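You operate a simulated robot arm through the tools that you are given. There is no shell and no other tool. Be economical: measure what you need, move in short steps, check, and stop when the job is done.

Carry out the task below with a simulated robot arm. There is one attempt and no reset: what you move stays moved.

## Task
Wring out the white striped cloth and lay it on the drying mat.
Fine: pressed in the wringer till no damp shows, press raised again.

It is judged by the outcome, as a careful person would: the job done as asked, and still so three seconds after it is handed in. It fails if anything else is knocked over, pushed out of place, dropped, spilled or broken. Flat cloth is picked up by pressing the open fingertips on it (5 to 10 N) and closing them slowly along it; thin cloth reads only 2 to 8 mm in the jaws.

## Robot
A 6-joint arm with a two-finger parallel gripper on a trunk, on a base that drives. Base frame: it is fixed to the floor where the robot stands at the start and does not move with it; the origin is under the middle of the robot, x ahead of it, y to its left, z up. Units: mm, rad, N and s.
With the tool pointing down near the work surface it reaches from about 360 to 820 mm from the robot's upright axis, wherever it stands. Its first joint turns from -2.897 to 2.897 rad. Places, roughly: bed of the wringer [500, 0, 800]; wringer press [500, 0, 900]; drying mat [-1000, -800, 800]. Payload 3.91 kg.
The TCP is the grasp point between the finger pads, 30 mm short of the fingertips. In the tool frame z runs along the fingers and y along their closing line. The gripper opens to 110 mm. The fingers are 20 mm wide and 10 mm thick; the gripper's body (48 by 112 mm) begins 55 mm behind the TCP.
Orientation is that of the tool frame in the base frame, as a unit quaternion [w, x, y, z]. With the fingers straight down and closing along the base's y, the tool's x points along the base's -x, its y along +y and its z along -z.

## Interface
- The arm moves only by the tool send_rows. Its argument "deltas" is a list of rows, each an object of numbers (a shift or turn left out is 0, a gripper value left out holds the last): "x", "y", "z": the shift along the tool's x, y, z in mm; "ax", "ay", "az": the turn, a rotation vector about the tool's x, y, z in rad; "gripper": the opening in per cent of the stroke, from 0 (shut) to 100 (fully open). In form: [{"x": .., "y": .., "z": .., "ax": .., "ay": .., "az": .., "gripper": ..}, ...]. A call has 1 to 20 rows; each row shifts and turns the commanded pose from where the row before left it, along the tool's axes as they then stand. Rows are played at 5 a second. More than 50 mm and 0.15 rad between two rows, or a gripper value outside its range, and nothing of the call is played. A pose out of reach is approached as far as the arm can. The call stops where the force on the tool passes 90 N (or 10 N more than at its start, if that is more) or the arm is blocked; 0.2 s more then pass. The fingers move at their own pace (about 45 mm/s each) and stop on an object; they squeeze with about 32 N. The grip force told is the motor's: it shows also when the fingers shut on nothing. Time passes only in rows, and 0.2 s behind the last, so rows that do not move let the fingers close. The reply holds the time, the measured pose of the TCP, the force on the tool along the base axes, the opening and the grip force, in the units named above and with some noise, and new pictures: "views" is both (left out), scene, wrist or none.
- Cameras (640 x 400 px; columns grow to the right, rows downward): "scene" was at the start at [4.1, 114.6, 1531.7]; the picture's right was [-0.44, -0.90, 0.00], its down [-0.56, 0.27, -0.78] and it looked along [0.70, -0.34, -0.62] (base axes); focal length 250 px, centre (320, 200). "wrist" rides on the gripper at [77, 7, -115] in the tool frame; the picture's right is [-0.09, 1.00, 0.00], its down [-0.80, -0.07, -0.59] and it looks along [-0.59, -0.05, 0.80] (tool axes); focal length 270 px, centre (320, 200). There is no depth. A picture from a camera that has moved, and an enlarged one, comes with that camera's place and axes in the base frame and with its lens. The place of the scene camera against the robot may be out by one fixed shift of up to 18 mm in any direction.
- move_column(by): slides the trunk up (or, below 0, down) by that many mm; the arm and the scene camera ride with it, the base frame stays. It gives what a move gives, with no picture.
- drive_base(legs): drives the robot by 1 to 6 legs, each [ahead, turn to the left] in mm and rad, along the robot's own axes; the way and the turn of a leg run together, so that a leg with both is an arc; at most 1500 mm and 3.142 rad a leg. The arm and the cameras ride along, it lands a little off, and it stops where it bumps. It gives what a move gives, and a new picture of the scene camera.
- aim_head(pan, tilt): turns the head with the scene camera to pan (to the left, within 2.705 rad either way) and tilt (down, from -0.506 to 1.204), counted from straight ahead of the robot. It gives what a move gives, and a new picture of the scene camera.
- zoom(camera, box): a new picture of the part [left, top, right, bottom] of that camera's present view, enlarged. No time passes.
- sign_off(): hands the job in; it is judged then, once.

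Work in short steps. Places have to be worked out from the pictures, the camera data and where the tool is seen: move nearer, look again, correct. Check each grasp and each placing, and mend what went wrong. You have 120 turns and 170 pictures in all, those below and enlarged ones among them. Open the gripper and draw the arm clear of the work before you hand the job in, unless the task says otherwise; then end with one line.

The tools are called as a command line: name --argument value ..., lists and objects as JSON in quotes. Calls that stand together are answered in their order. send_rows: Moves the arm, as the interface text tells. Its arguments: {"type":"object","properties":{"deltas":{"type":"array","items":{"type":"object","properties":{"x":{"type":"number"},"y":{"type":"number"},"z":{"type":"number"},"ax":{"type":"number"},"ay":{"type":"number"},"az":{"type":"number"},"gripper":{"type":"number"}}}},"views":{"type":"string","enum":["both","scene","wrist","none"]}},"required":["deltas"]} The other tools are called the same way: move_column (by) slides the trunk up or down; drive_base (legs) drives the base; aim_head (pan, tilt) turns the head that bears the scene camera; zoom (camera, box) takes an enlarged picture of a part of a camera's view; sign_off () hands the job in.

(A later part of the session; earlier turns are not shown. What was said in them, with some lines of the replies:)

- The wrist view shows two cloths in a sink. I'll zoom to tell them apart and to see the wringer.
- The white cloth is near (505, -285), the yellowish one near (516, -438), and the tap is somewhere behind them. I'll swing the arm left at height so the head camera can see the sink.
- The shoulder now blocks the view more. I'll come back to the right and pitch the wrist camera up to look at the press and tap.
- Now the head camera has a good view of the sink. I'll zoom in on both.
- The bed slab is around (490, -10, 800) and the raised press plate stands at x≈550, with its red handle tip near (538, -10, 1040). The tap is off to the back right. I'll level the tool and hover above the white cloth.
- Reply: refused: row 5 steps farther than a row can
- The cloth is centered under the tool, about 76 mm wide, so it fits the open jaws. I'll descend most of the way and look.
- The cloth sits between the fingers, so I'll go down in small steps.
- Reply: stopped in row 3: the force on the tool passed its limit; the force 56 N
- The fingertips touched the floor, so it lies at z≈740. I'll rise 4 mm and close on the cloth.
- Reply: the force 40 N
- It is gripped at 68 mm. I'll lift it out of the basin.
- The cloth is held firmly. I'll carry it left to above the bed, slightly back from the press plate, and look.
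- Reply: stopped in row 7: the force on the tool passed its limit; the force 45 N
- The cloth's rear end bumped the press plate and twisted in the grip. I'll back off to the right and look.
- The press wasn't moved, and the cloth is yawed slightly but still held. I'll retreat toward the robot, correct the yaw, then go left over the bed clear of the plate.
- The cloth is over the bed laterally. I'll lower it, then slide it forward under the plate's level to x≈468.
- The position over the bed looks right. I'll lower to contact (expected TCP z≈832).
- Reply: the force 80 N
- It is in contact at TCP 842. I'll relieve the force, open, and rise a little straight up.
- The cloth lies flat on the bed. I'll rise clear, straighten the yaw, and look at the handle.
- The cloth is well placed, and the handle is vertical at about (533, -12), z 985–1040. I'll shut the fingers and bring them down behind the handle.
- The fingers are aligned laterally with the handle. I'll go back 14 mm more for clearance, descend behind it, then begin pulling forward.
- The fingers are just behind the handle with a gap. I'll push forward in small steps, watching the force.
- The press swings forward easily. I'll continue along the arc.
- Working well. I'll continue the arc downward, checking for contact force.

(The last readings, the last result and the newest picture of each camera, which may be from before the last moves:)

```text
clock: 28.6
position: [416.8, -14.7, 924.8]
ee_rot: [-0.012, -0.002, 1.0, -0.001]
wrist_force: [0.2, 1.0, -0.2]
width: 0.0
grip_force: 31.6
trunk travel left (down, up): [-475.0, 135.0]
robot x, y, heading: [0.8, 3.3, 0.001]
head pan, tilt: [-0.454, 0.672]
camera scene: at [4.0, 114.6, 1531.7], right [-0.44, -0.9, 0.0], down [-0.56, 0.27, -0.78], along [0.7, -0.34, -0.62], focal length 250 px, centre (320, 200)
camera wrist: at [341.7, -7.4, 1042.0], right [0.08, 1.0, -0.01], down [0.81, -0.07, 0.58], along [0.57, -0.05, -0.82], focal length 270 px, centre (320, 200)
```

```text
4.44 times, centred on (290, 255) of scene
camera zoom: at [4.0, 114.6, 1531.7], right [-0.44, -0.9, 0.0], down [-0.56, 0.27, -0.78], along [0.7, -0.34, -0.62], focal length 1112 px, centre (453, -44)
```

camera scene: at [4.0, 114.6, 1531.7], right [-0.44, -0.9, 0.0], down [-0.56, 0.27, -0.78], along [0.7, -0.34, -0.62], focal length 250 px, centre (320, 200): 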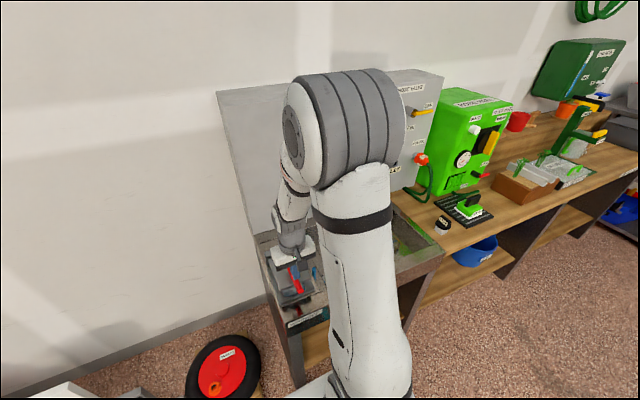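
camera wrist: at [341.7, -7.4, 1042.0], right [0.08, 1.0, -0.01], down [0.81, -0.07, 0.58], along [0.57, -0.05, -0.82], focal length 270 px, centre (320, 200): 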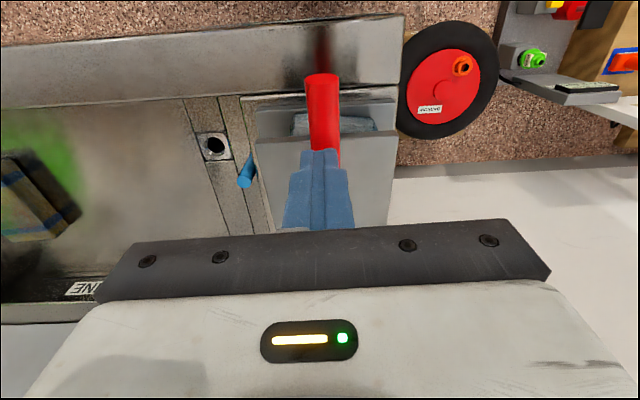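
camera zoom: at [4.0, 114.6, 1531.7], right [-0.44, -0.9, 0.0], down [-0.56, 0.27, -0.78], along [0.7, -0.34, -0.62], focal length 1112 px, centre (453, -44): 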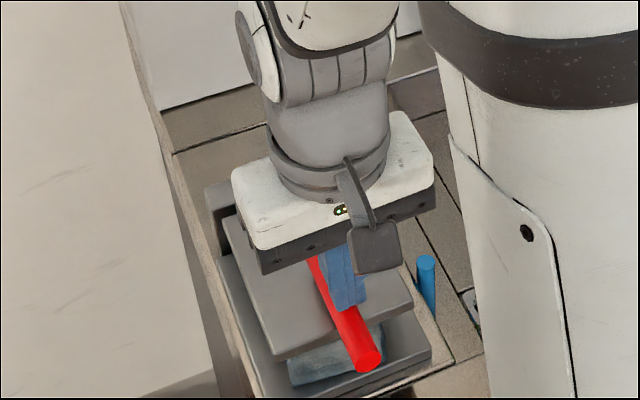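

A blue water stream now runs off the wringer, so it's beginning to wring. I'll press further down until there's firm force.

send_rows --deltas '[{"z": 8, "x": 2}, {"z": 6}, {"z": 5}, {"z": 4}, {}, {}]' --views "both"

zoom --camera "scene" --box '[230, 210, 350, 300]'

```text
clock: 29.9
position: [413.0, -13.6, 907.8]
ee_rot: [-0.004, -0.002, 1.0, -0.003]
wrist_force: [-0.2, -1.3, 83.4]
width: 0.0
grip_force: 32.0
trunk travel left (down, up): [-475.0, 135.0]
robot x, y, heading: [-0.0, -4.5, -0.001]
head pan, tilt: [-0.454, 0.672]
camera scene: at [-2.2, 114.5, 1532.4], right [-0.44, -0.9, 0.0], down [-0.56, 0.27, -0.79], along [0.71, -0.34, -0.62], focal length 250 px, centre (320, 200)
camera wrist: at [336.7, -6.9, 1023.4], right [0.08, 1.0, -0.01], down [0.81, -0.06, 0.59], along [0.59, -0.05, -0.81], focal length 270 px, centre (320, 200)
```

scene: 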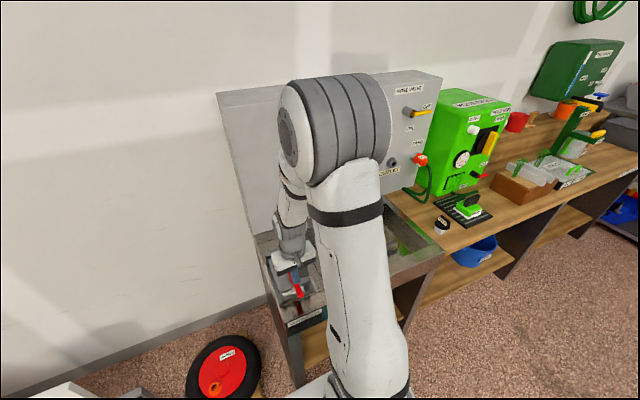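
wrist: 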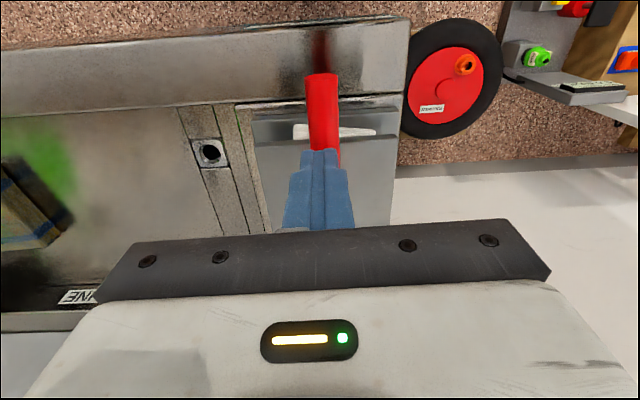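

```text
4.44 times, centred on (290, 255) of scene
camera zoom: at [-2.2, 114.5, 1532.4], right [-0.44, -0.9, 0.0], down [-0.56, 0.27, -0.79], along [0.71, -0.34, -0.62], focal length 1112 px, centre (453, -44)
```

zoom: 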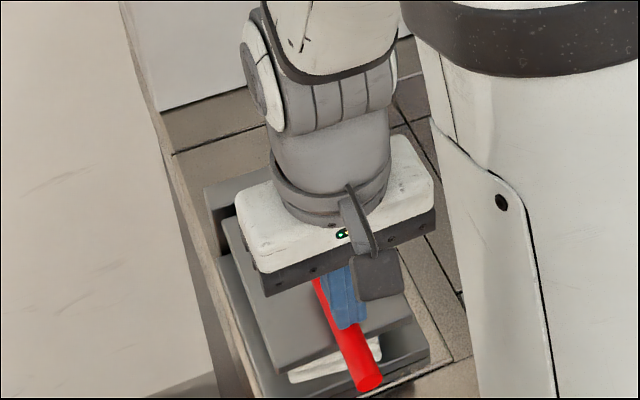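

The protruding cloth is now white and the stream has stopped. I'll hold a moment longer, then check.

send_rows --deltas '[{}, {}, {}, {}, {}, {}, {}, {}, {}, {}]' --views "none"

zoom --camera "wrist" --box '[230, 60, 430, 240]'

```text
clock: 32.1
position: [413.2, -14.6, 906.6]
ee_rot: [-0.003, -0.002, 1.0, -0.002]
wrist_force: [0.3, -2.5, 88.2]
width: 0.0
grip_force: 32.3
trunk travel left (down, up): [-475.0, 135.0]
robot x, y, heading: [-1.8, -3.7, 0.001]
head pan, tilt: [-0.454, 0.672]
```

```text
2.22 times, centred on (330, 150) of wrist
camera zoom: at [336.6, -7.0, 1023.3], right [0.08, 1.0, -0.01], down [0.81, -0.06, 0.59], along [0.59, -0.05, -0.81], focal length 601 px, centre (298, 311)
```

zoom: 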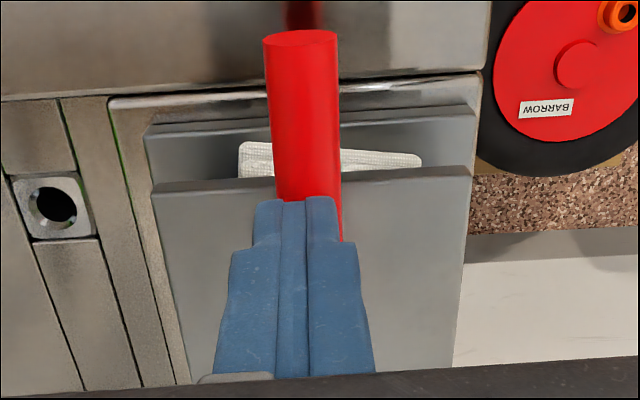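

The cloth is white and dry. I'll lift off and check whether the press stays down, then open the jaws to grip the handle.

send_rows --deltas '[{"z": -20}, {"z": -30}, {"x": 26, "z": -10, "gripper": 60}, {}, {}]' --views "both"

```text
clock: 33.4
position: [387.8, -14.2, 963.6]
ee_rot: [-0.011, -0.002, 1.0, -0.002]
wrist_force: [-0.1, -0.2, 0.9]
width: 66.4
grip_force: 0.0
trunk travel left (down, up): [-475.0, 135.0]
robot x, y, heading: [-2.4, -4.0, 0.004]
head pan, tilt: [-0.454, 0.672]
camera scene: at [4.1, 114.6, 1531.7], right [-0.44, -0.9, 0.0], down [-0.56, 0.27, -0.78], along [0.7, -0.34, -0.62], focal length 250 px, centre (320, 200)
camera wrist: at [313.4, -6.9, 1079.8], right [0.08, 1.0, -0.01], down [0.81, -0.06, 0.58], along [0.57, -0.05, -0.82], focal length 270 px, centre (320, 200)
```

scene: 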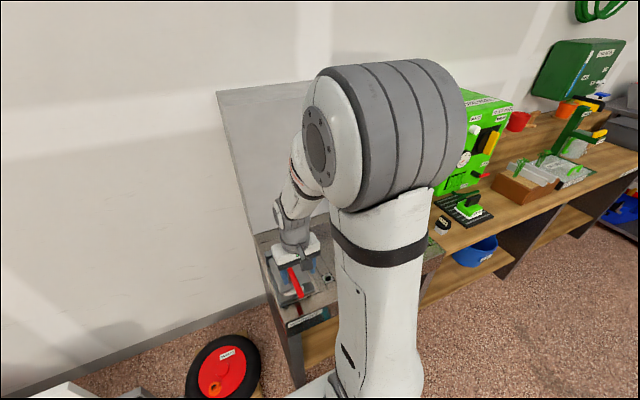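
wrist: 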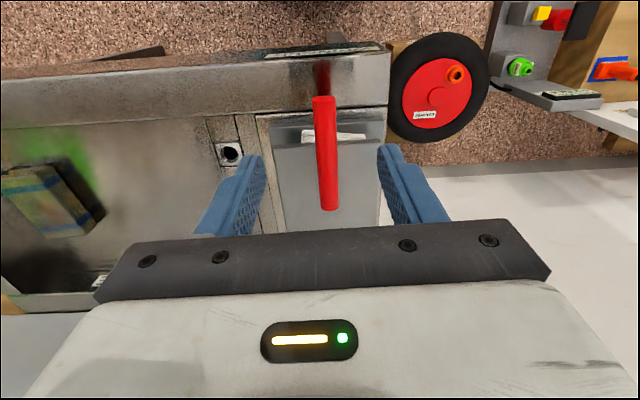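

The press stays down, with the handle free from x≈365 to 406 at y≈-11 and its axis near z≈868. I'll straddle it and grip.

send_rows --deltas '[{"x": 8, "y": 2, "z": 30}, {"z": 30}, {"z": 20}, {"z": 13}, {"gripper": 40}, {"gripper": 20}, {"gripper": 0}, {}, {}]' --views "both"

```text
clock: 35.4
position: [378.2, -9.6, 870.5]
ee_rot: [-0.012, -0.001, 1.0, -0.002]
wrist_force: [0.5, 22.1, -0.9]
width: 17.4
grip_force: 45.2
trunk travel left (down, up): [-475.0, 135.0]
robot x, y, heading: [1.8, -3.5, -0.003]
head pan, tilt: [-0.454, 0.672]
camera scene: at [4.1, 117.3, 1531.5], right [-0.44, -0.9, 0.0], down [-0.56, 0.27, -0.78], along [0.7, -0.34, -0.62], focal length 250 px, centre (320, 200)
camera wrist: at [302.8, -3.0, 987.0], right [0.08, 1.0, -0.01], down [0.81, -0.06, 0.58], along [0.57, -0.06, -0.82], focal length 270 px, centre (320, 200)
```

scene: 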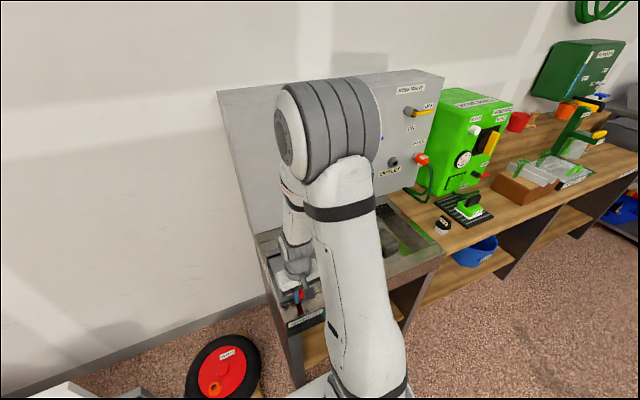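
wrist: 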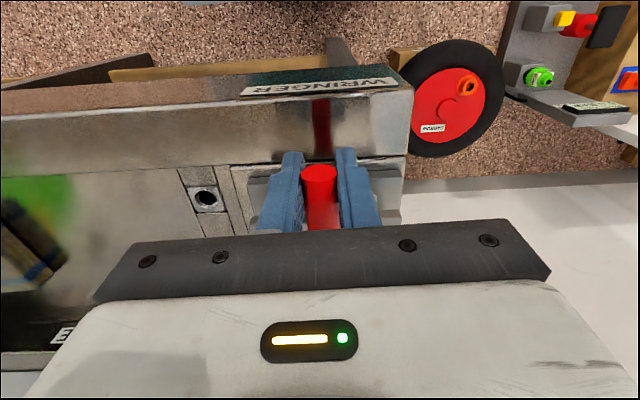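

It is gripped on the 17 mm handle. I'll raise along the arc in steps, watching the force.

send_rows --deltas '[{"y": -2, "x": -2, "z": -12}, {"x": -4, "z": -15}, {"x": -4, "z": -15}, {"x": -8, "z": -16}, {"x": -8, "z": -15}, {"x": -8, "z": -15}]' --views "both"

```text
clock: 36.8
position: [415.2, -11.2, 959.5]
ee_rot: [-0.011, -0.001, 1.0, -0.003]
wrist_force: [-8.4, 44.7, -2.9]
width: 17.7
grip_force: 44.8
trunk travel left (down, up): [-475.0, 135.0]
robot x, y, heading: [-2.3, -1.9, 0.005]
head pan, tilt: [-0.454, 0.672]
camera scene: at [3.1, 120.8, 1531.1], right [-0.44, -0.9, 0.0], down [-0.56, 0.27, -0.78], along [0.7, -0.34, -0.62], focal length 250 px, centre (320, 200)
camera wrist: at [340.6, -3.5, 1075.5], right [0.08, 1.0, -0.01], down [0.81, -0.06, 0.58], along [0.58, -0.06, -0.82], focal length 270 px, centre (320, 200)
```

scene: 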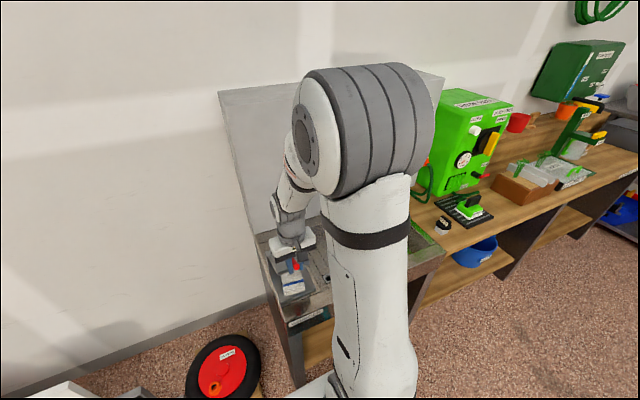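
wrist: 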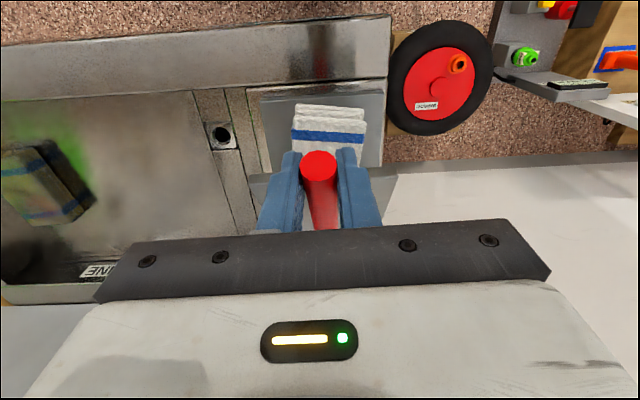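

The press is rising. There is 45 N of sideways load on the tool toward +y, so I'll shift that way while continuing.

send_rows --deltas '[{"y": 3}, {"y": 2, "x": -11, "z": -13}, {"x": -11, "z": -13}, {"x": -12, "z": -12}, {"x": -14, "z": -10}, {"x": -15, "z": -9}]' --views "both"

```text
clock: 38.1
position: [478.6, -11.4, 1014.0]
ee_rot: [-0.01, -0.002, 1.0, -0.002]
wrist_force: [-8.7, -21.0, -2.1]
width: 17.6
grip_force: 44.5
trunk travel left (down, up): [-475.0, 135.0]
robot x, y, heading: [-2.0, -0.8, 0.004]
head pan, tilt: [-0.454, 0.672]
camera scene: at [2.8, 111.7, 1532.0], right [-0.44, -0.9, 0.0], down [-0.56, 0.27, -0.78], along [0.7, -0.34, -0.62], focal length 250 px, centre (320, 200)
camera wrist: at [403.4, -4.9, 1130.7], right [0.08, 1.0, -0.01], down [0.81, -0.06, 0.58], along [0.58, -0.05, -0.82], focal length 270 px, centre (320, 200)
```

scene: 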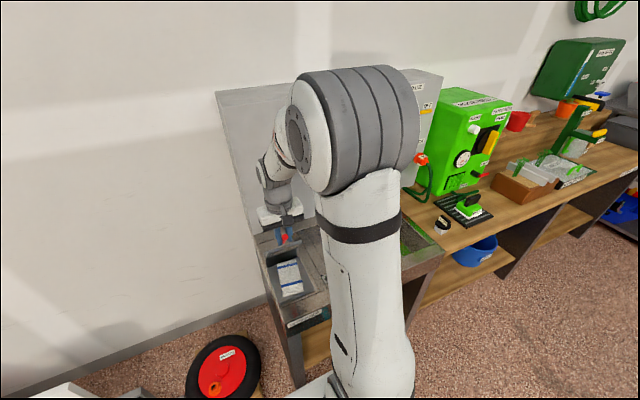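
wrist: 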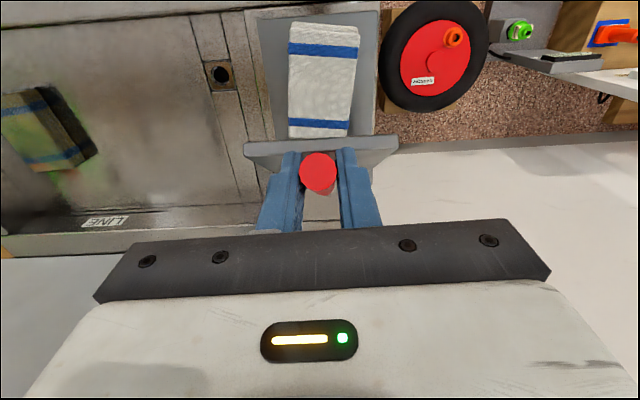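

The cloth is white and dry on the bed. I'll finish the arc to the raised stop.

send_rows --deltas '[{"y": -1, "x": -11, "z": -7}, {"x": -11, "z": -6}, {"x": -11, "z": -4}, {"x": -8, "z": -2}, {"x": -6, "z": -1}]' --views "both"

```text
clock: 39.4
position: [525.8, -12.1, 1033.4]
ee_rot: [-0.01, -0.002, 1.0, -0.002]
wrist_force: [-10.1, -19.9, 4.3]
width: 17.6
grip_force: 45.0
trunk travel left (down, up): [-475.0, 135.0]
robot x, y, heading: [-0.4, -1.0, 0.001]
head pan, tilt: [-0.454, 0.672]
camera scene: at [2.3, 111.9, 1532.2], right [-0.44, -0.9, 0.0], down [-0.56, 0.27, -0.78], along [0.7, -0.34, -0.62], focal length 250 px, centre (320, 200)
camera wrist: at [450.8, -5.9, 1150.1], right [0.08, 1.0, 0.0], down [0.81, -0.07, 0.58], along [0.58, -0.05, -0.82], focal length 270 px, centre (320, 200)
```

scene: 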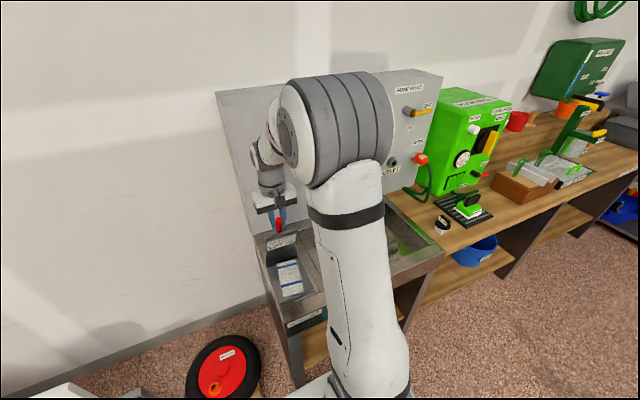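
wrist: 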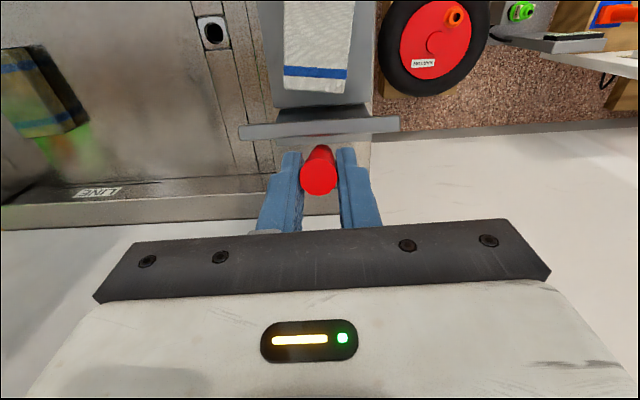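

Nearly upright. I'll push a little further until it meets its stop.

send_rows --deltas '[{"x": -5}, {"x": -5}, {"x": -5}, {"x": -5}]' --views "wrist"

zoom --camera "scene" --box '[230, 170, 350, 260]'

```text
clock: 40.4
position: [543.1, -12.6, 1034.8]
ee_rot: [-0.01, -0.002, 1.0, -0.001]
wrist_force: [-20.7, -26.2, 25.3]
width: 17.8
grip_force: 45.2
trunk travel left (down, up): [-475.0, 135.0]
robot x, y, heading: [1.1, -5.5, 0.0]
head pan, tilt: [-0.454, 0.672]
camera wrist: at [467.7, -6.2, 1151.1], right [0.08, 1.0, 0.0], down [0.81, -0.07, 0.58], along [0.58, -0.05, -0.81], focal length 270 px, centre (320, 200)
```

wrist: 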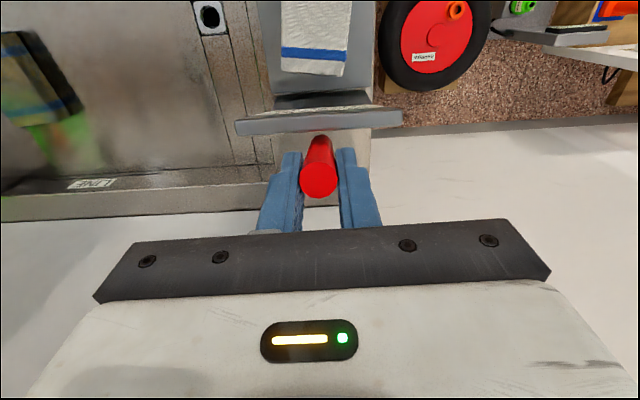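

```text
4.44 times, centred on (290, 215) of scene
camera zoom: at [-1.6, 110.9, 1532.2], right [-0.44, -0.9, 0.0], down [-0.56, 0.27, -0.78], along [0.71, -0.34, -0.62], focal length 1112 px, centre (453, 133)
```

zoom: 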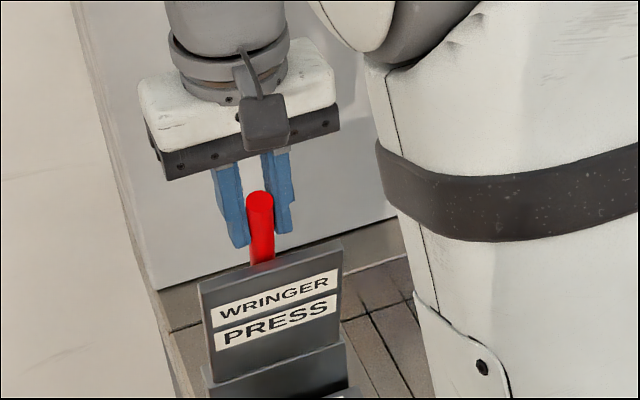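

The press is raised at least as far as originally. I'll release gently and rise straight up.

send_rows --deltas '[{"z": -2, "y": -1}, {"gripper": 30}, {"gripper": 40}, {}, {"z": -30}, {"z": -40}, {"z": -40}, {}]' --views "both"

zoom --camera "scene" --box '[230, 170, 390, 290]'

```text
clock: 42.1
position: [548.7, -10.8, 1144.3]
ee_rot: [-0.011, -0.002, 1.0, -0.002]
wrist_force: [0.6, 0.4, -0.4]
width: 43.9
grip_force: 0.1
trunk travel left (down, up): [-475.0, 135.0]
robot x, y, heading: [3.1, 2.0, 0.004]
head pan, tilt: [-0.454, 0.672]
camera scene: at [4.0, 114.6, 1531.7], right [-0.44, -0.9, 0.0], down [-0.56, 0.27, -0.78], along [0.7, -0.34, -0.62], focal length 250 px, centre (320, 200)
camera wrist: at [474.1, -3.8, 1261.3], right [0.08, 1.0, -0.01], down [0.81, -0.06, 0.58], along [0.57, -0.05, -0.82], focal length 270 px, centre (320, 200)
```

scene: 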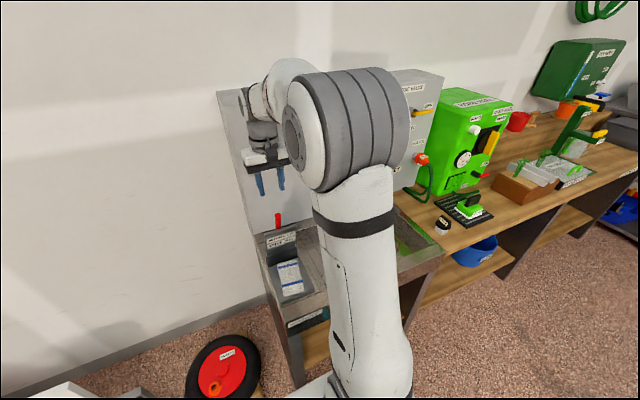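
wrist: 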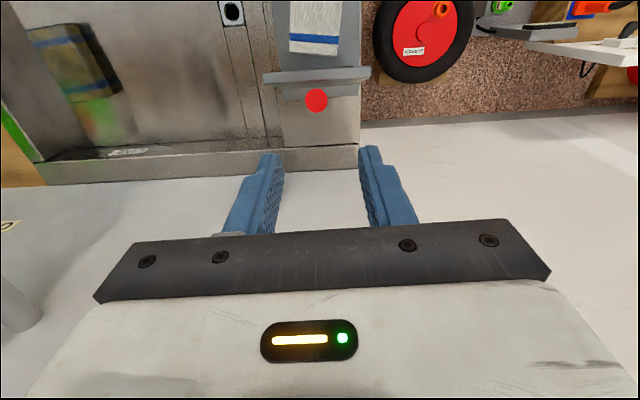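

```text
3.33 times, centred on (310, 230) of scene
camera zoom: at [4.0, 114.6, 1531.7], right [-0.44, -0.9, 0.0], down [-0.56, 0.27, -0.78], along [0.7, -0.34, -0.62], focal length 834 px, centre (353, 100)
```

zoom: 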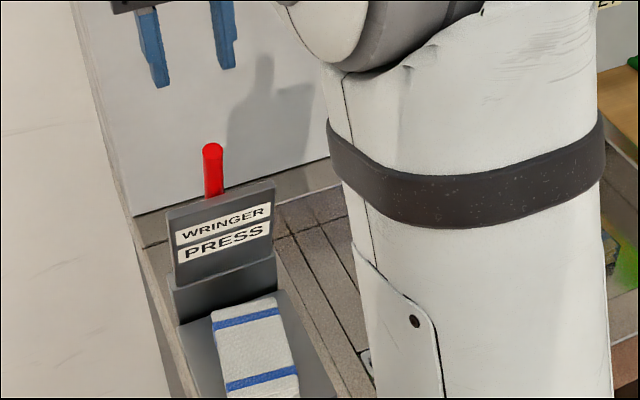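

The press is back at its original raised position and the cloth is white. I'll back away at height, open, and look down at the cloth.

send_rows --deltas '[{"x": 40, "gripper": 100}, {"x": 40}, {"x": 40}, {"z": 40}, {"z": 40}, {"z": 40}, {"z": 40}]' --views "wrist"

```text
clock: 43.8
position: [426.3, -8.2, 985.4]
ee_rot: [-0.01, -0.003, 1.0, -0.002]
wrist_force: [-0.2, 0.2, -0.2]
width: 110.0
grip_force: 0.1
trunk travel left (down, up): [-475.0, 135.0]
robot x, y, heading: [-0.7, -1.8, -0.001]
head pan, tilt: [-0.454, 0.672]
camera wrist: at [350.8, -0.9, 1102.1], right [0.08, 1.0, -0.01], down [0.81, -0.06, 0.58], along [0.58, -0.05, -0.82], focal length 270 px, centre (320, 200)
```

wrist: 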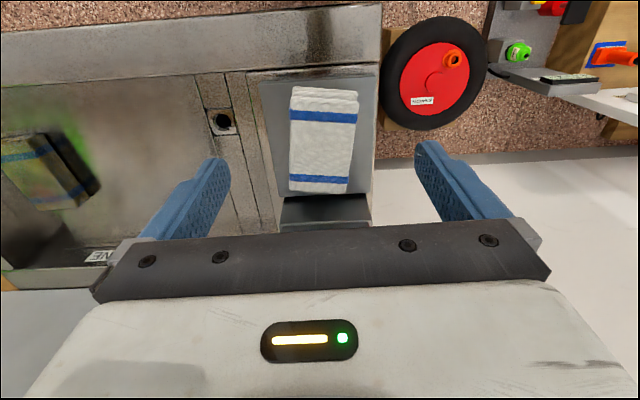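

The cloth is centred at about (468, -10) with slight yaw. I'll align and descend around it.

send_rows --deltas '[{"x": -20, "y": -1, "z": 20}, {"x": -20, "z": 30, "az": 0.1}, {"z": 35}, {"z": 35}, {"z": 10}]' --views "wrist"

```text
clock: 45.0
position: [461.8, -11.6, 855.9]
ee_rot: [-0.01, 0.048, 0.999, -0.003]
wrist_force: [0.0, 0.3, -0.5]
width: 109.9
grip_force: 0.0
trunk travel left (down, up): [-475.0, 135.0]
robot x, y, heading: [-1.3, -0.8, -0.0]
head pan, tilt: [-0.454, 0.672]
camera wrist: at [387.2, 3.4, 972.1], right [0.18, 0.98, -0.01], down [0.8, -0.14, 0.58], along [0.57, -0.11, -0.82], focal length 270 px, centre (320, 200)
```

wrist: 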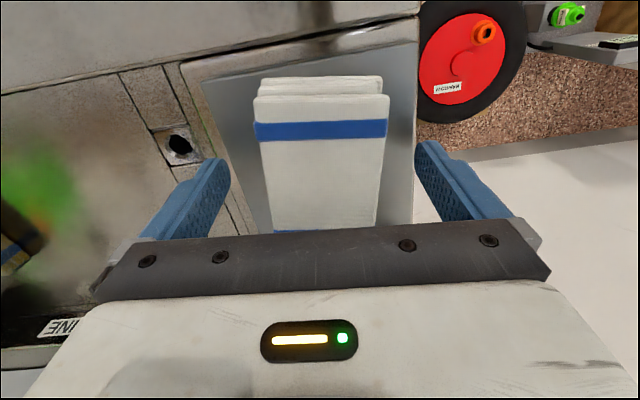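

It is well aligned. I'll descend to bed contact.

send_rows --deltas '[{"z": 5}, {"z": 4}, {"z": 3}]' --views "none"

```text
clock: 45.8
position: [461.7, -13.7, 843.7]
ee_rot: [-0.01, 0.047, 0.999, -0.003]
wrist_force: [-0.9, -0.4, 0.7]
width: 110.0
grip_force: 0.1
trunk travel left (down, up): [-475.0, 135.0]
robot x, y, heading: [-0.8, -1.3, 0.003]
head pan, tilt: [-0.454, 0.672]
```

send_rows --deltas '[{"z": 3, "y": 2}, {"z": 3}, {"z": 3}]' --views "none"

```text
clock: 46.7
position: [461.4, -10.6, 841.8]
ee_rot: [-0.003, 0.048, 0.999, -0.003]
wrist_force: [-20.8, -2.8, 58.6]
width: 108.0
grip_force: 0.1
trunk travel left (down, up): [-475.0, 135.0]
robot x, y, heading: [-0.4, -4.2, 0.001]
head pan, tilt: [-0.454, 0.672]
stopped in row 3: the force on the tool passed its limit (the readings are from after the stop); the commanded pose is now the measured one
```

The fingertips are on the bed at TCP 842. I'll ease up 4 mm and close on the cloth.

send_rows --deltas '[{"z": -5}, {"gripper": 75}, {"gripper": 60}, {"gripper": 45}, {"gripper": 30}, {"gripper": 15}, {"gripper": 0}, {}, {}, {}]' --views "wrist"

```text
clock: 48.9
position: [465.7, -10.3, 842.3]
ee_rot: [-0.006, 0.048, 0.999, -0.003]
wrist_force: [0.3, -0.1, 0.5]
width: 65.7
grip_force: 31.7
trunk travel left (down, up): [-475.0, 135.0]
robot x, y, heading: [-0.8, -0.9, 0.002]
head pan, tilt: [-0.454, 0.672]
camera wrist: at [390.7, 3.5, 959.0], right [0.18, 0.98, -0.01], down [0.8, -0.14, 0.58], along [0.57, -0.11, -0.81], focal length 270 px, centre (320, 200)
```

wrist: 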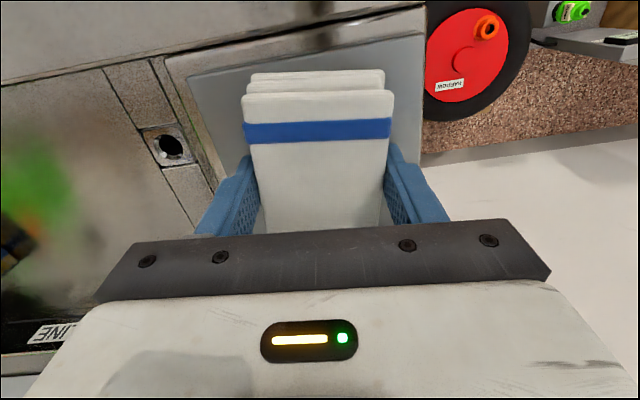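

It is gripped at 66 mm. I'll lift slightly, draw back from the press, then raise.

send_rows --deltas '[{"z": -10}, {"z": -10}, {"x": 25}, {"x": 30}, {"z": -35}, {"z": -40}, {"z": -40}, {"z": -40}, {"z": -40}, {"z": -40}]' --views "both"

```text
clock: 51.1
position: [414.6, -4.8, 1098.2]
ee_rot: [-0.006, 0.048, 0.999, -0.003]
wrist_force: [0.7, -0.9, -0.3]
width: 65.9
grip_force: 31.9
trunk travel left (down, up): [-475.0, 135.0]
robot x, y, heading: [1.7, -1.1, 0.002]
head pan, tilt: [-0.454, 0.672]
camera scene: at [3.5, 114.6, 1531.6], right [-0.44, -0.9, 0.0], down [-0.56, 0.27, -0.78], along [0.7, -0.34, -0.62], focal length 250 px, centre (320, 200)
camera wrist: at [339.2, 9.6, 1215.0], right [0.18, 0.98, -0.01], down [0.8, -0.14, 0.58], along [0.57, -0.11, -0.81], focal length 270 px, centre (320, 200)
```

scene: 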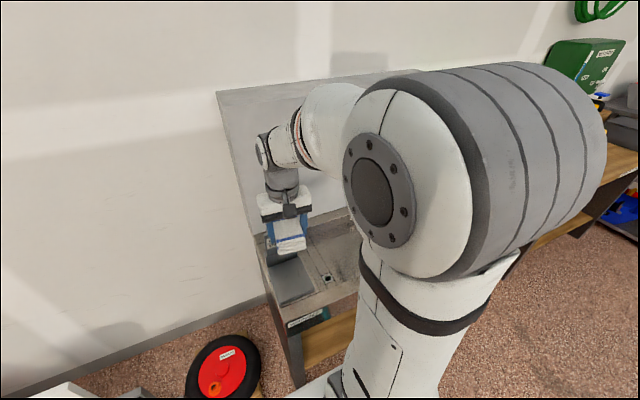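
wrist: 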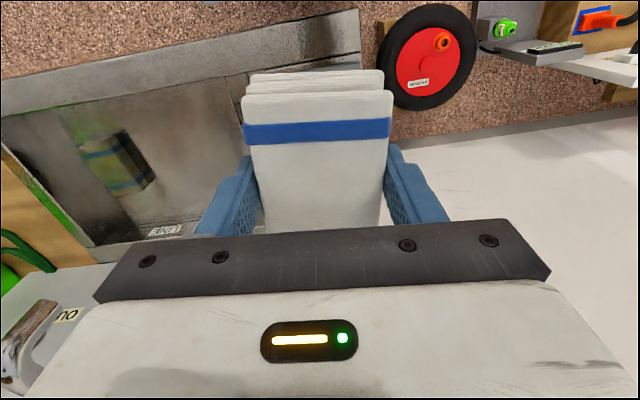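

The cloth is secured and dry on its faces. Now I'll look toward the drying mat behind right.

aim_head --pan -2.35 --tilt 0.5

aim_head --pan -1.5 --tilt 0.6

aim_head --pan 2.6 --tilt 0.6

```text
clock: 53.0
position: [413.4, -5.4, 1098.8]
ee_rot: [-0.006, 0.048, 0.999, -0.002]
wrist_force: [-0.6, -0.2, -1.0]
width: 66.0
grip_force: 32.1
trunk travel left (down, up): [-475.0, 135.0]
robot x, y, heading: [-0.5, -0.8, -0.004]
head pan, tilt: [-2.349, 0.499]
camera scene: at [-137.3, 87.4, 1547.0], right [-0.71, 0.7, 0.0], down [0.34, 0.34, -0.88], along [-0.62, -0.63, -0.48], focal length 250 px, centre (320, 200)
```

scene: 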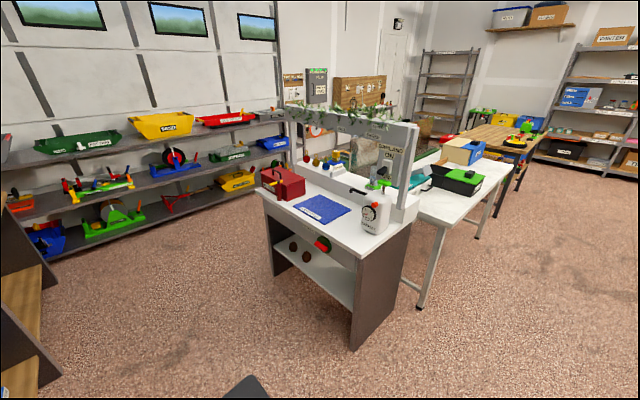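

```text
clock: 54.1
position: [414.0, -4.7, 1098.7]
ee_rot: [-0.006, 0.048, 0.999, -0.002]
wrist_force: [-0.3, 0.1, -0.1]
width: 65.3
grip_force: 31.9
trunk travel left (down, up): [-475.0, 135.0]
robot x, y, heading: [0.8, 0.0, -0.003]
head pan, tilt: [-1.499, 0.6]
camera scene: at [-67.2, 64.1, 1537.9], right [-1.0, -0.07, 0.0], down [-0.04, 0.56, -0.83], along [0.06, -0.82, -0.56], focal length 250 px, centre (320, 200)
```

scene: 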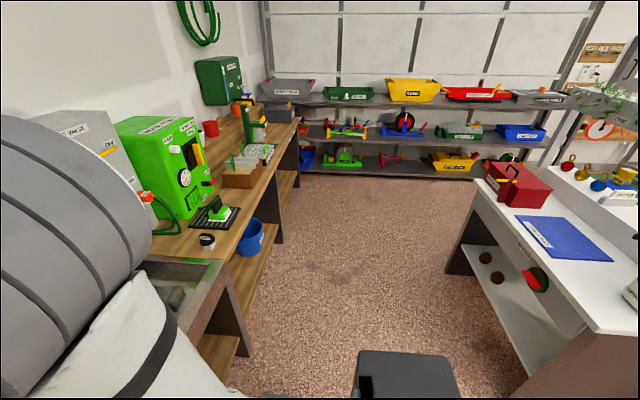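

```text
clock: 57.5
position: [415.1, -6.0, 1097.9]
ee_rot: [-0.006, 0.048, 0.999, -0.003]
wrist_force: [0.4, 0.9, -0.8]
width: 65.5
grip_force: 32.5
trunk travel left (down, up): [-475.0, 135.0]
robot x, y, heading: [1.3, -0.6, -0.001]
head pan, tilt: [2.601, 0.6]
camera scene: at [-149.2, 197.8, 1537.9], right [0.52, 0.86, 0.0], down [0.48, -0.29, -0.83], along [-0.71, 0.42, -0.56], focal length 250 px, centre (320, 200)
```

scene: 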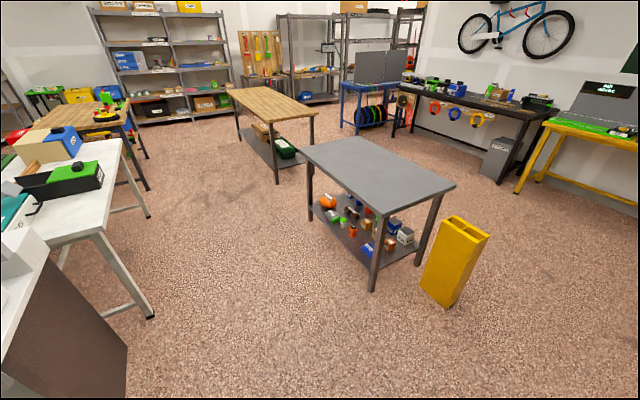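

The blue mat is on the white desk, about x −1170…−935, y −960…−685 at z≈800, with the desk's front edge near x≈−870. A dark object sits near the robot's right rear, so I'll look down there before driving.

aim_head --pan -1.9 --tilt 1.1

aim_head --pan -2.65 --tilt 1.0

```text
clock: 61.1
position: [415.5, -5.0, 1097.6]
ee_rot: [-0.006, 0.048, 0.999, -0.002]
wrist_force: [-0.2, -0.7, -1.5]
width: 65.4
grip_force: 32.1
trunk travel left (down, up): [-475.0, 135.0]
robot x, y, heading: [2.3, -3.4, 0.001]
head pan, tilt: [-1.901, 1.1]
camera scene: at [-93.9, 92.5, 1499.3], right [-0.95, 0.32, 0.0], down [0.29, 0.84, -0.45], along [-0.15, -0.43, -0.89], focal length 250 px, centre (320, 200)
```

scene: 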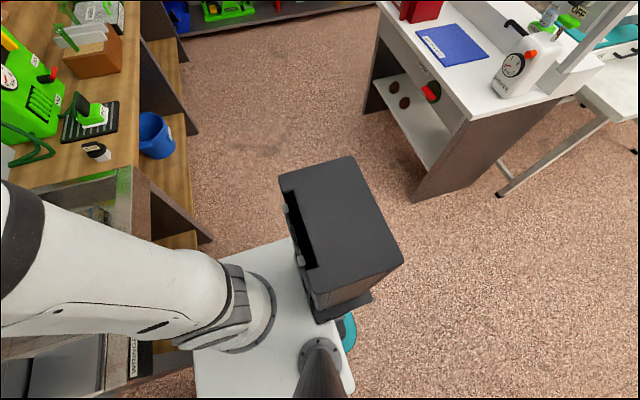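

```text
clock: 62.2
position: [414.3, -4.8, 1097.9]
ee_rot: [-0.006, 0.047, 0.999, -0.003]
wrist_force: [-0.6, -0.8, -0.8]
width: 65.3
grip_force: 31.5
trunk travel left (down, up): [-475.0, 135.0]
robot x, y, heading: [-1.2, 1.4, 0.004]
head pan, tilt: [-2.649, 1.0]
camera scene: at [-134.8, 119.3, 1505.9], right [-0.47, 0.88, 0.0], down [0.74, 0.4, -0.54], along [-0.48, -0.26, -0.84], focal length 250 px, centre (320, 200)
```

scene: 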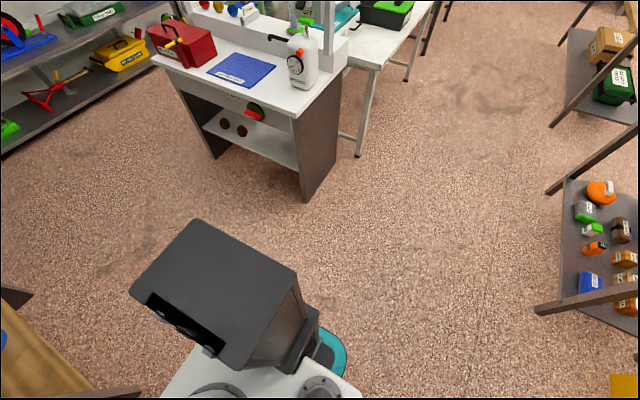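

The dark box is part of the robot itself, on the rear of its base. I'll back up 250, turn right, drive along the aisle, and turn to face the desk with room to spare.

drive_base --legs '[[-250, 0], [0, -1.571], [815, 0], [0, -1.571]]'

aim_head --pan -0.35 --tilt 0.6

```text
clock: 75.6
position: [-665.9, -819.2, 1098.0]
ee_rot: [-0.002, 0.999, -0.041, 0.006]
wrist_force: [0.4, 0.6, -1.6]
width: 65.4
grip_force: 31.7
trunk travel left (down, up): [-475.0, 135.0]
robot x, y, heading: [-249.2, -829.8, -3.118]
head pan, tilt: [-2.649, 1.0]
camera scene: at [-107.2, -939.6, 1505.9], right [0.49, -0.87, 0.0], down [-0.73, -0.41, -0.54], along [0.47, 0.27, -0.84], focal length 250 px, centre (320, 200)
```

scene: 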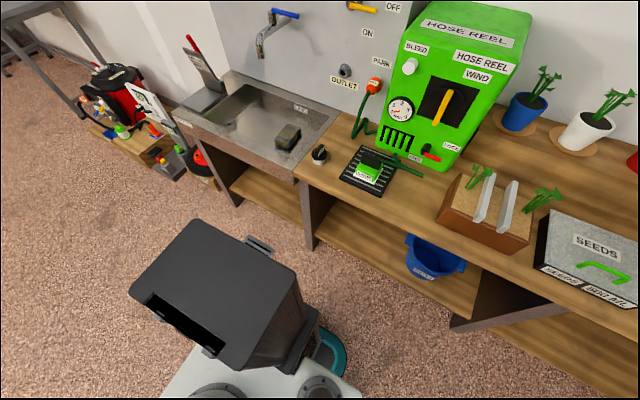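

```text
clock: 77.7
position: [-666.5, -818.6, 1097.5]
ee_rot: [-0.002, 0.999, -0.041, 0.006]
wrist_force: [-0.3, -0.6, -1.1]
width: 65.3
grip_force: 32.4
trunk travel left (down, up): [-475.0, 135.0]
robot x, y, heading: [-252.5, -826.5, -3.122]
head pan, tilt: [-0.351, 0.6]
camera scene: at [-251.3, -945.0, 1537.9], right [0.32, 0.95, 0.0], down [0.53, -0.18, -0.82], along [-0.78, 0.27, -0.57], focal length 250 px, centre (320, 200)
```

scene: 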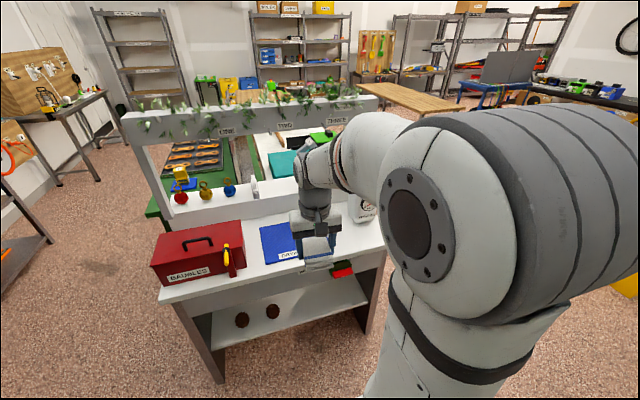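

The mat is straight ahead. I'll drive 220 mm closer.

drive_base --legs '[[220, -0.015]]'

send_rows --deltas '[{}]' --views "wrist"

```text
clock: 79.4
position: [-884.7, -815.7, 1097.1]
ee_rot: [-0.002, 0.999, -0.048, 0.007]
wrist_force: [-0.7, 0.1, -0.9]
width: 65.1
grip_force: 31.9
trunk travel left (down, up): [-475.0, 135.0]
robot x, y, heading: [-465.1, -834.8, -3.136]
head pan, tilt: [-0.351, 0.6]
camera scene: at [-471.8, -950.5, 1537.9], right [0.34, 0.94, 0.0], down [0.53, -0.19, -0.82], along [-0.78, 0.28, -0.57], focal length 250 px, centre (320, 200)
```

scene: 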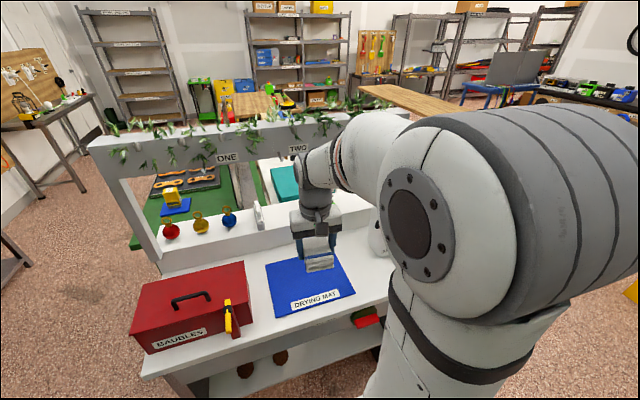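

```text
clock: 79.8
position: [-883.5, -815.9, 1098.5]
ee_rot: [-0.002, 0.999, -0.048, 0.006]
wrist_force: [-0.7, -0.1, -0.8]
width: 65.3
grip_force: 32.1
trunk travel left (down, up): [-475.0, 135.0]
robot x, y, heading: [-467.6, -839.6, -3.136]
head pan, tilt: [-0.351, 0.6]
camera wrist: at [-809.8, -830.5, 1214.3], right [-0.18, -0.98, -0.01], down [-0.8, 0.14, 0.58], along [-0.57, 0.11, -0.81], focal length 270 px, centre (320, 200)
```

wrist: 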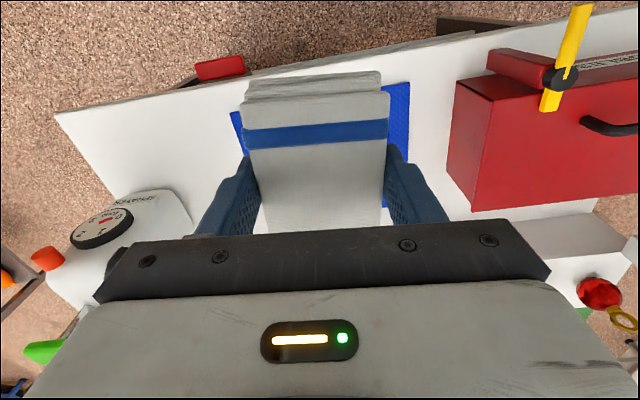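

The mat centre computes to about (-1050, -795). I'll carry the cloth over it at height.

send_rows --deltas '[{"x": -33}, {"x": -33}, {"x": -33}, {"x": -33}, {"x": -33, "y": -3}, {"z": 40}, {"z": 40}, {"z": 40}]' --views "both"

```text
clock: 81.6
position: [-1047.1, -795.5, 975.5]
ee_rot: [-0.002, 0.999, -0.048, 0.008]
wrist_force: [0.1, 0.7, -0.6]
width: 65.3
grip_force: 31.8
trunk travel left (down, up): [-475.0, 135.0]
robot x, y, heading: [-470.4, -834.1, -3.138]
head pan, tilt: [-0.351, 0.6]
camera scene: at [-471.9, -950.5, 1538.0], right [0.34, 0.94, 0.0], down [0.53, -0.19, -0.82], along [-0.78, 0.28, -0.57], focal length 250 px, centre (320, 200)
camera wrist: at [-971.7, -811.0, 1091.2], right [-0.18, -0.98, -0.01], down [-0.8, 0.15, 0.58], along [-0.57, 0.11, -0.81], focal length 270 px, centre (320, 200)
```

scene: 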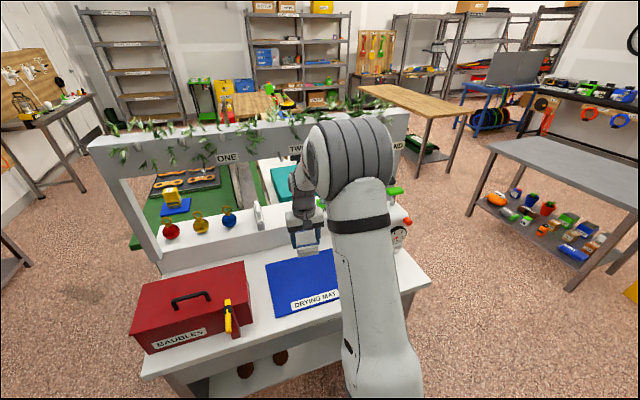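
wrist: 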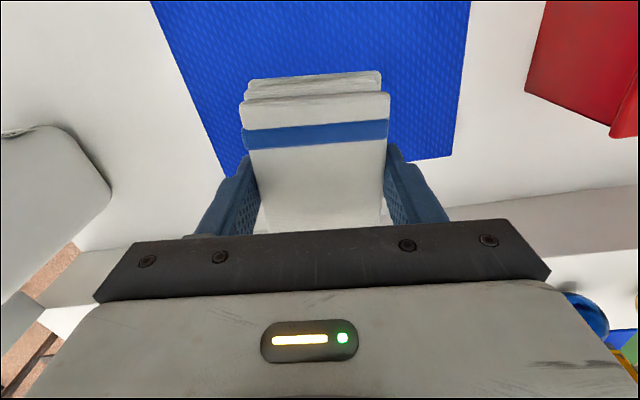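

The mat appears to span x≈−1135…−928, y≈−940…−665. I'll shift 12 mm nearer and descend, then check.

send_rows --deltas '[{"x": 13, "y": 5, "z": 25}, {"z": 40}, {"z": 30}]' --views "wrist"

```text
clock: 82.4
position: [-1031.7, -803.7, 879.9]
ee_rot: [-0.001, 0.999, -0.048, 0.007]
wrist_force: [0.0, -0.6, -0.5]
width: 65.1
grip_force: 31.6
trunk travel left (down, up): [-475.0, 135.0]
robot x, y, heading: [-468.7, -833.7, -3.137]
head pan, tilt: [-0.351, 0.6]
camera wrist: at [-958.8, -818.4, 996.2], right [-0.18, -0.98, -0.01], down [-0.8, 0.15, 0.58], along [-0.57, 0.11, -0.81], focal length 270 px, centre (320, 200)
```

wrist: 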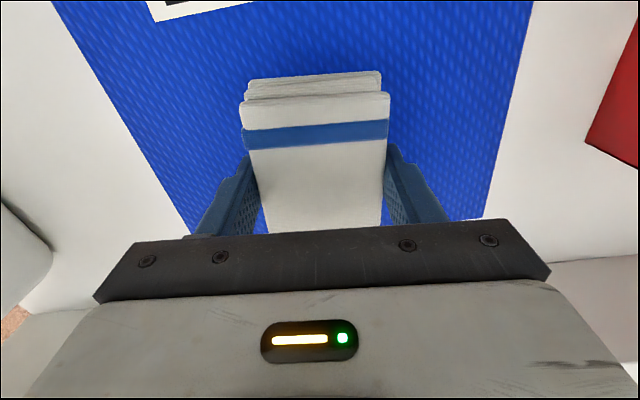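

The cloth is well within the mat. I'll lower gently, watching for contact.

send_rows --deltas '[{"z": 15}, {"z": 10}, {"z": 8}, {"z": 6}]' --views "none"

```text
clock: 83.4
position: [-1031.9, -801.5, 842.3]
ee_rot: [-0.002, 0.999, -0.048, 0.006]
wrist_force: [-0.5, 0.4, -0.4]
width: 65.5
grip_force: 31.9
trunk travel left (down, up): [-475.0, 135.0]
robot x, y, heading: [-465.8, -837.0, -3.14]
head pan, tilt: [-0.351, 0.6]
```

send_rows --deltas '[{"z": 4}, {"z": 4}, {"z": 3}, {"z": 3}]' --views "none"

```text
clock: 84.4
position: [-1032.1, -801.2, 837.5]
ee_rot: [-0.002, 0.999, -0.049, -0.003]
wrist_force: [-2.1, -0.8, 88.4]
width: 65.6
grip_force: 32.4
trunk travel left (down, up): [-475.0, 135.0]
robot x, y, heading: [-467.7, -837.7, -3.136]
head pan, tilt: [-0.351, 0.6]
```

It is in contact with the mat. I'll relieve the force and open, then rise straight up.

send_rows --deltas '[{"z": -6}, {"z": -2}, {"gripper": 80}, {"gripper": 100}, {}, {}, {"z": -15}, {"z": -35}, {"z": -45}, {"z": -45}, {"z": -45}]' --views "both"

```text
clock: 86.8
position: [-1033.3, -804.5, 1023.7]
ee_rot: [-0.001, 0.999, -0.049, 0.007]
wrist_force: [-0.2, 0.6, 0.0]
width: 110.1
grip_force: 0.1
trunk travel left (down, up): [-475.0, 135.0]
robot x, y, heading: [-467.2, -833.4, -3.136]
head pan, tilt: [-0.351, 0.6]
camera scene: at [-470.8, -950.6, 1537.9], right [0.34, 0.94, 0.0], down [0.53, -0.19, -0.83], along [-0.78, 0.28, -0.56], focal length 250 px, centre (320, 200)
camera wrist: at [-960.5, -818.4, 1138.7], right [-0.18, -0.98, -0.01], down [-0.8, 0.15, 0.58], along [-0.57, 0.11, -0.81], focal length 270 px, centre (320, 200)
```

scene: 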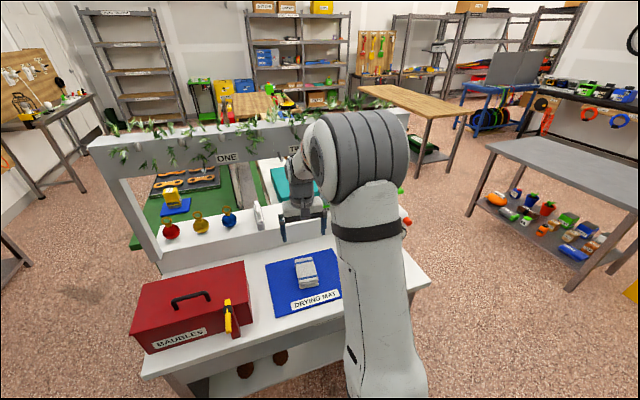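
wrist: 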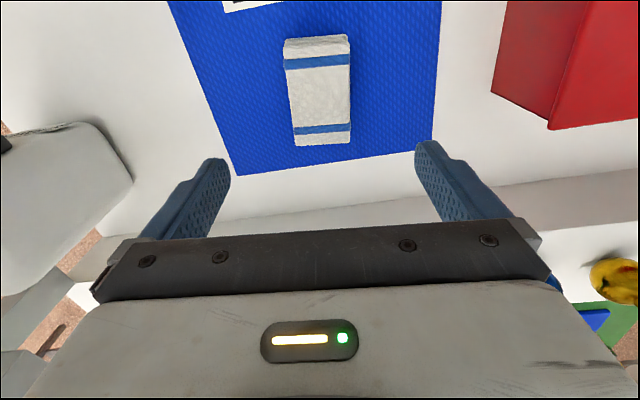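

The cloth lies fully on the mat. I'll draw the arm back and check the cloth up close, plus the wringer from here.

send_rows --deltas '[{"z": -40}, {"x": 45, "z": -15}, {"x": 45}, {"x": 45}]' --views "none"

zoom --camera "scene" --box '[240, 220, 380, 330]'

aim_head --pan -2.5 --tilt 0.5

```text
clock: 87.8
position: [-898.3, -816.4, 1079.6]
ee_rot: [-0.002, 0.999, -0.048, 0.007]
wrist_force: [-0.2, -1.2, 0.3]
width: 110.2
grip_force: 0.1
trunk travel left (down, up): [-475.0, 135.0]
robot x, y, heading: [-467.5, -832.9, -3.136]
head pan, tilt: [-0.351, 0.6]
```

```text
3.64 times, centred on (310, 275) of scene
camera zoom: at [-470.2, -950.5, 1537.9], right [0.34, 0.94, 0.0], down [0.53, -0.19, -0.83], along [-0.78, 0.28, -0.56], focal length 910 px, centre (356, -73)
```

zoom: 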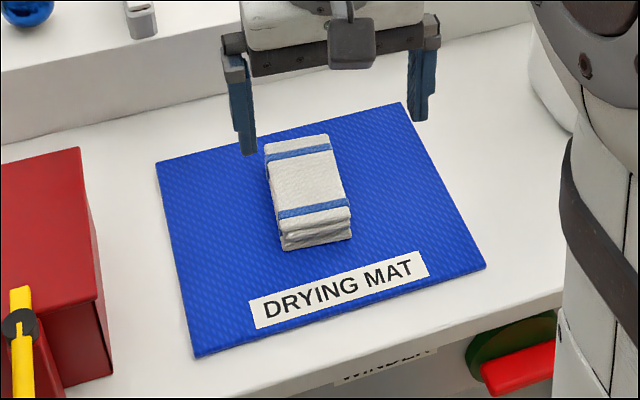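

```text
clock: 89.8
position: [-900.8, -816.1, 1079.5]
ee_rot: [-0.003, 0.999, -0.048, 0.007]
wrist_force: [-0.1, 0.2, 1.0]
width: 110.2
grip_force: 0.1
trunk travel left (down, up): [-475.0, 135.0]
robot x, y, heading: [-468.3, -833.4, -3.141]
head pan, tilt: [-2.499, 0.499]
camera scene: at [-315.4, -925.8, 1547.0], right [0.6, -0.8, 0.0], down [-0.38, -0.29, -0.88], along [0.7, 0.53, -0.48], focal length 250 px, centre (320, 200)
```

scene: 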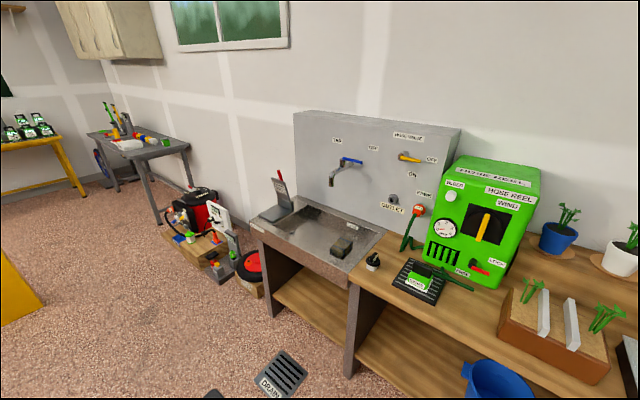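

The press stands raised, nothing else appears disturbed, the dry cloth is on the mat, and the arm is clear, so I'm handing in.

sign_off

```text
The job is handed in.
```

The white striped cloth was pressed in the wringer until no damp showed and now lies, still folded, on the drying mat. The press is raised again, and nothing else looked disturbed when I checked before handing in.
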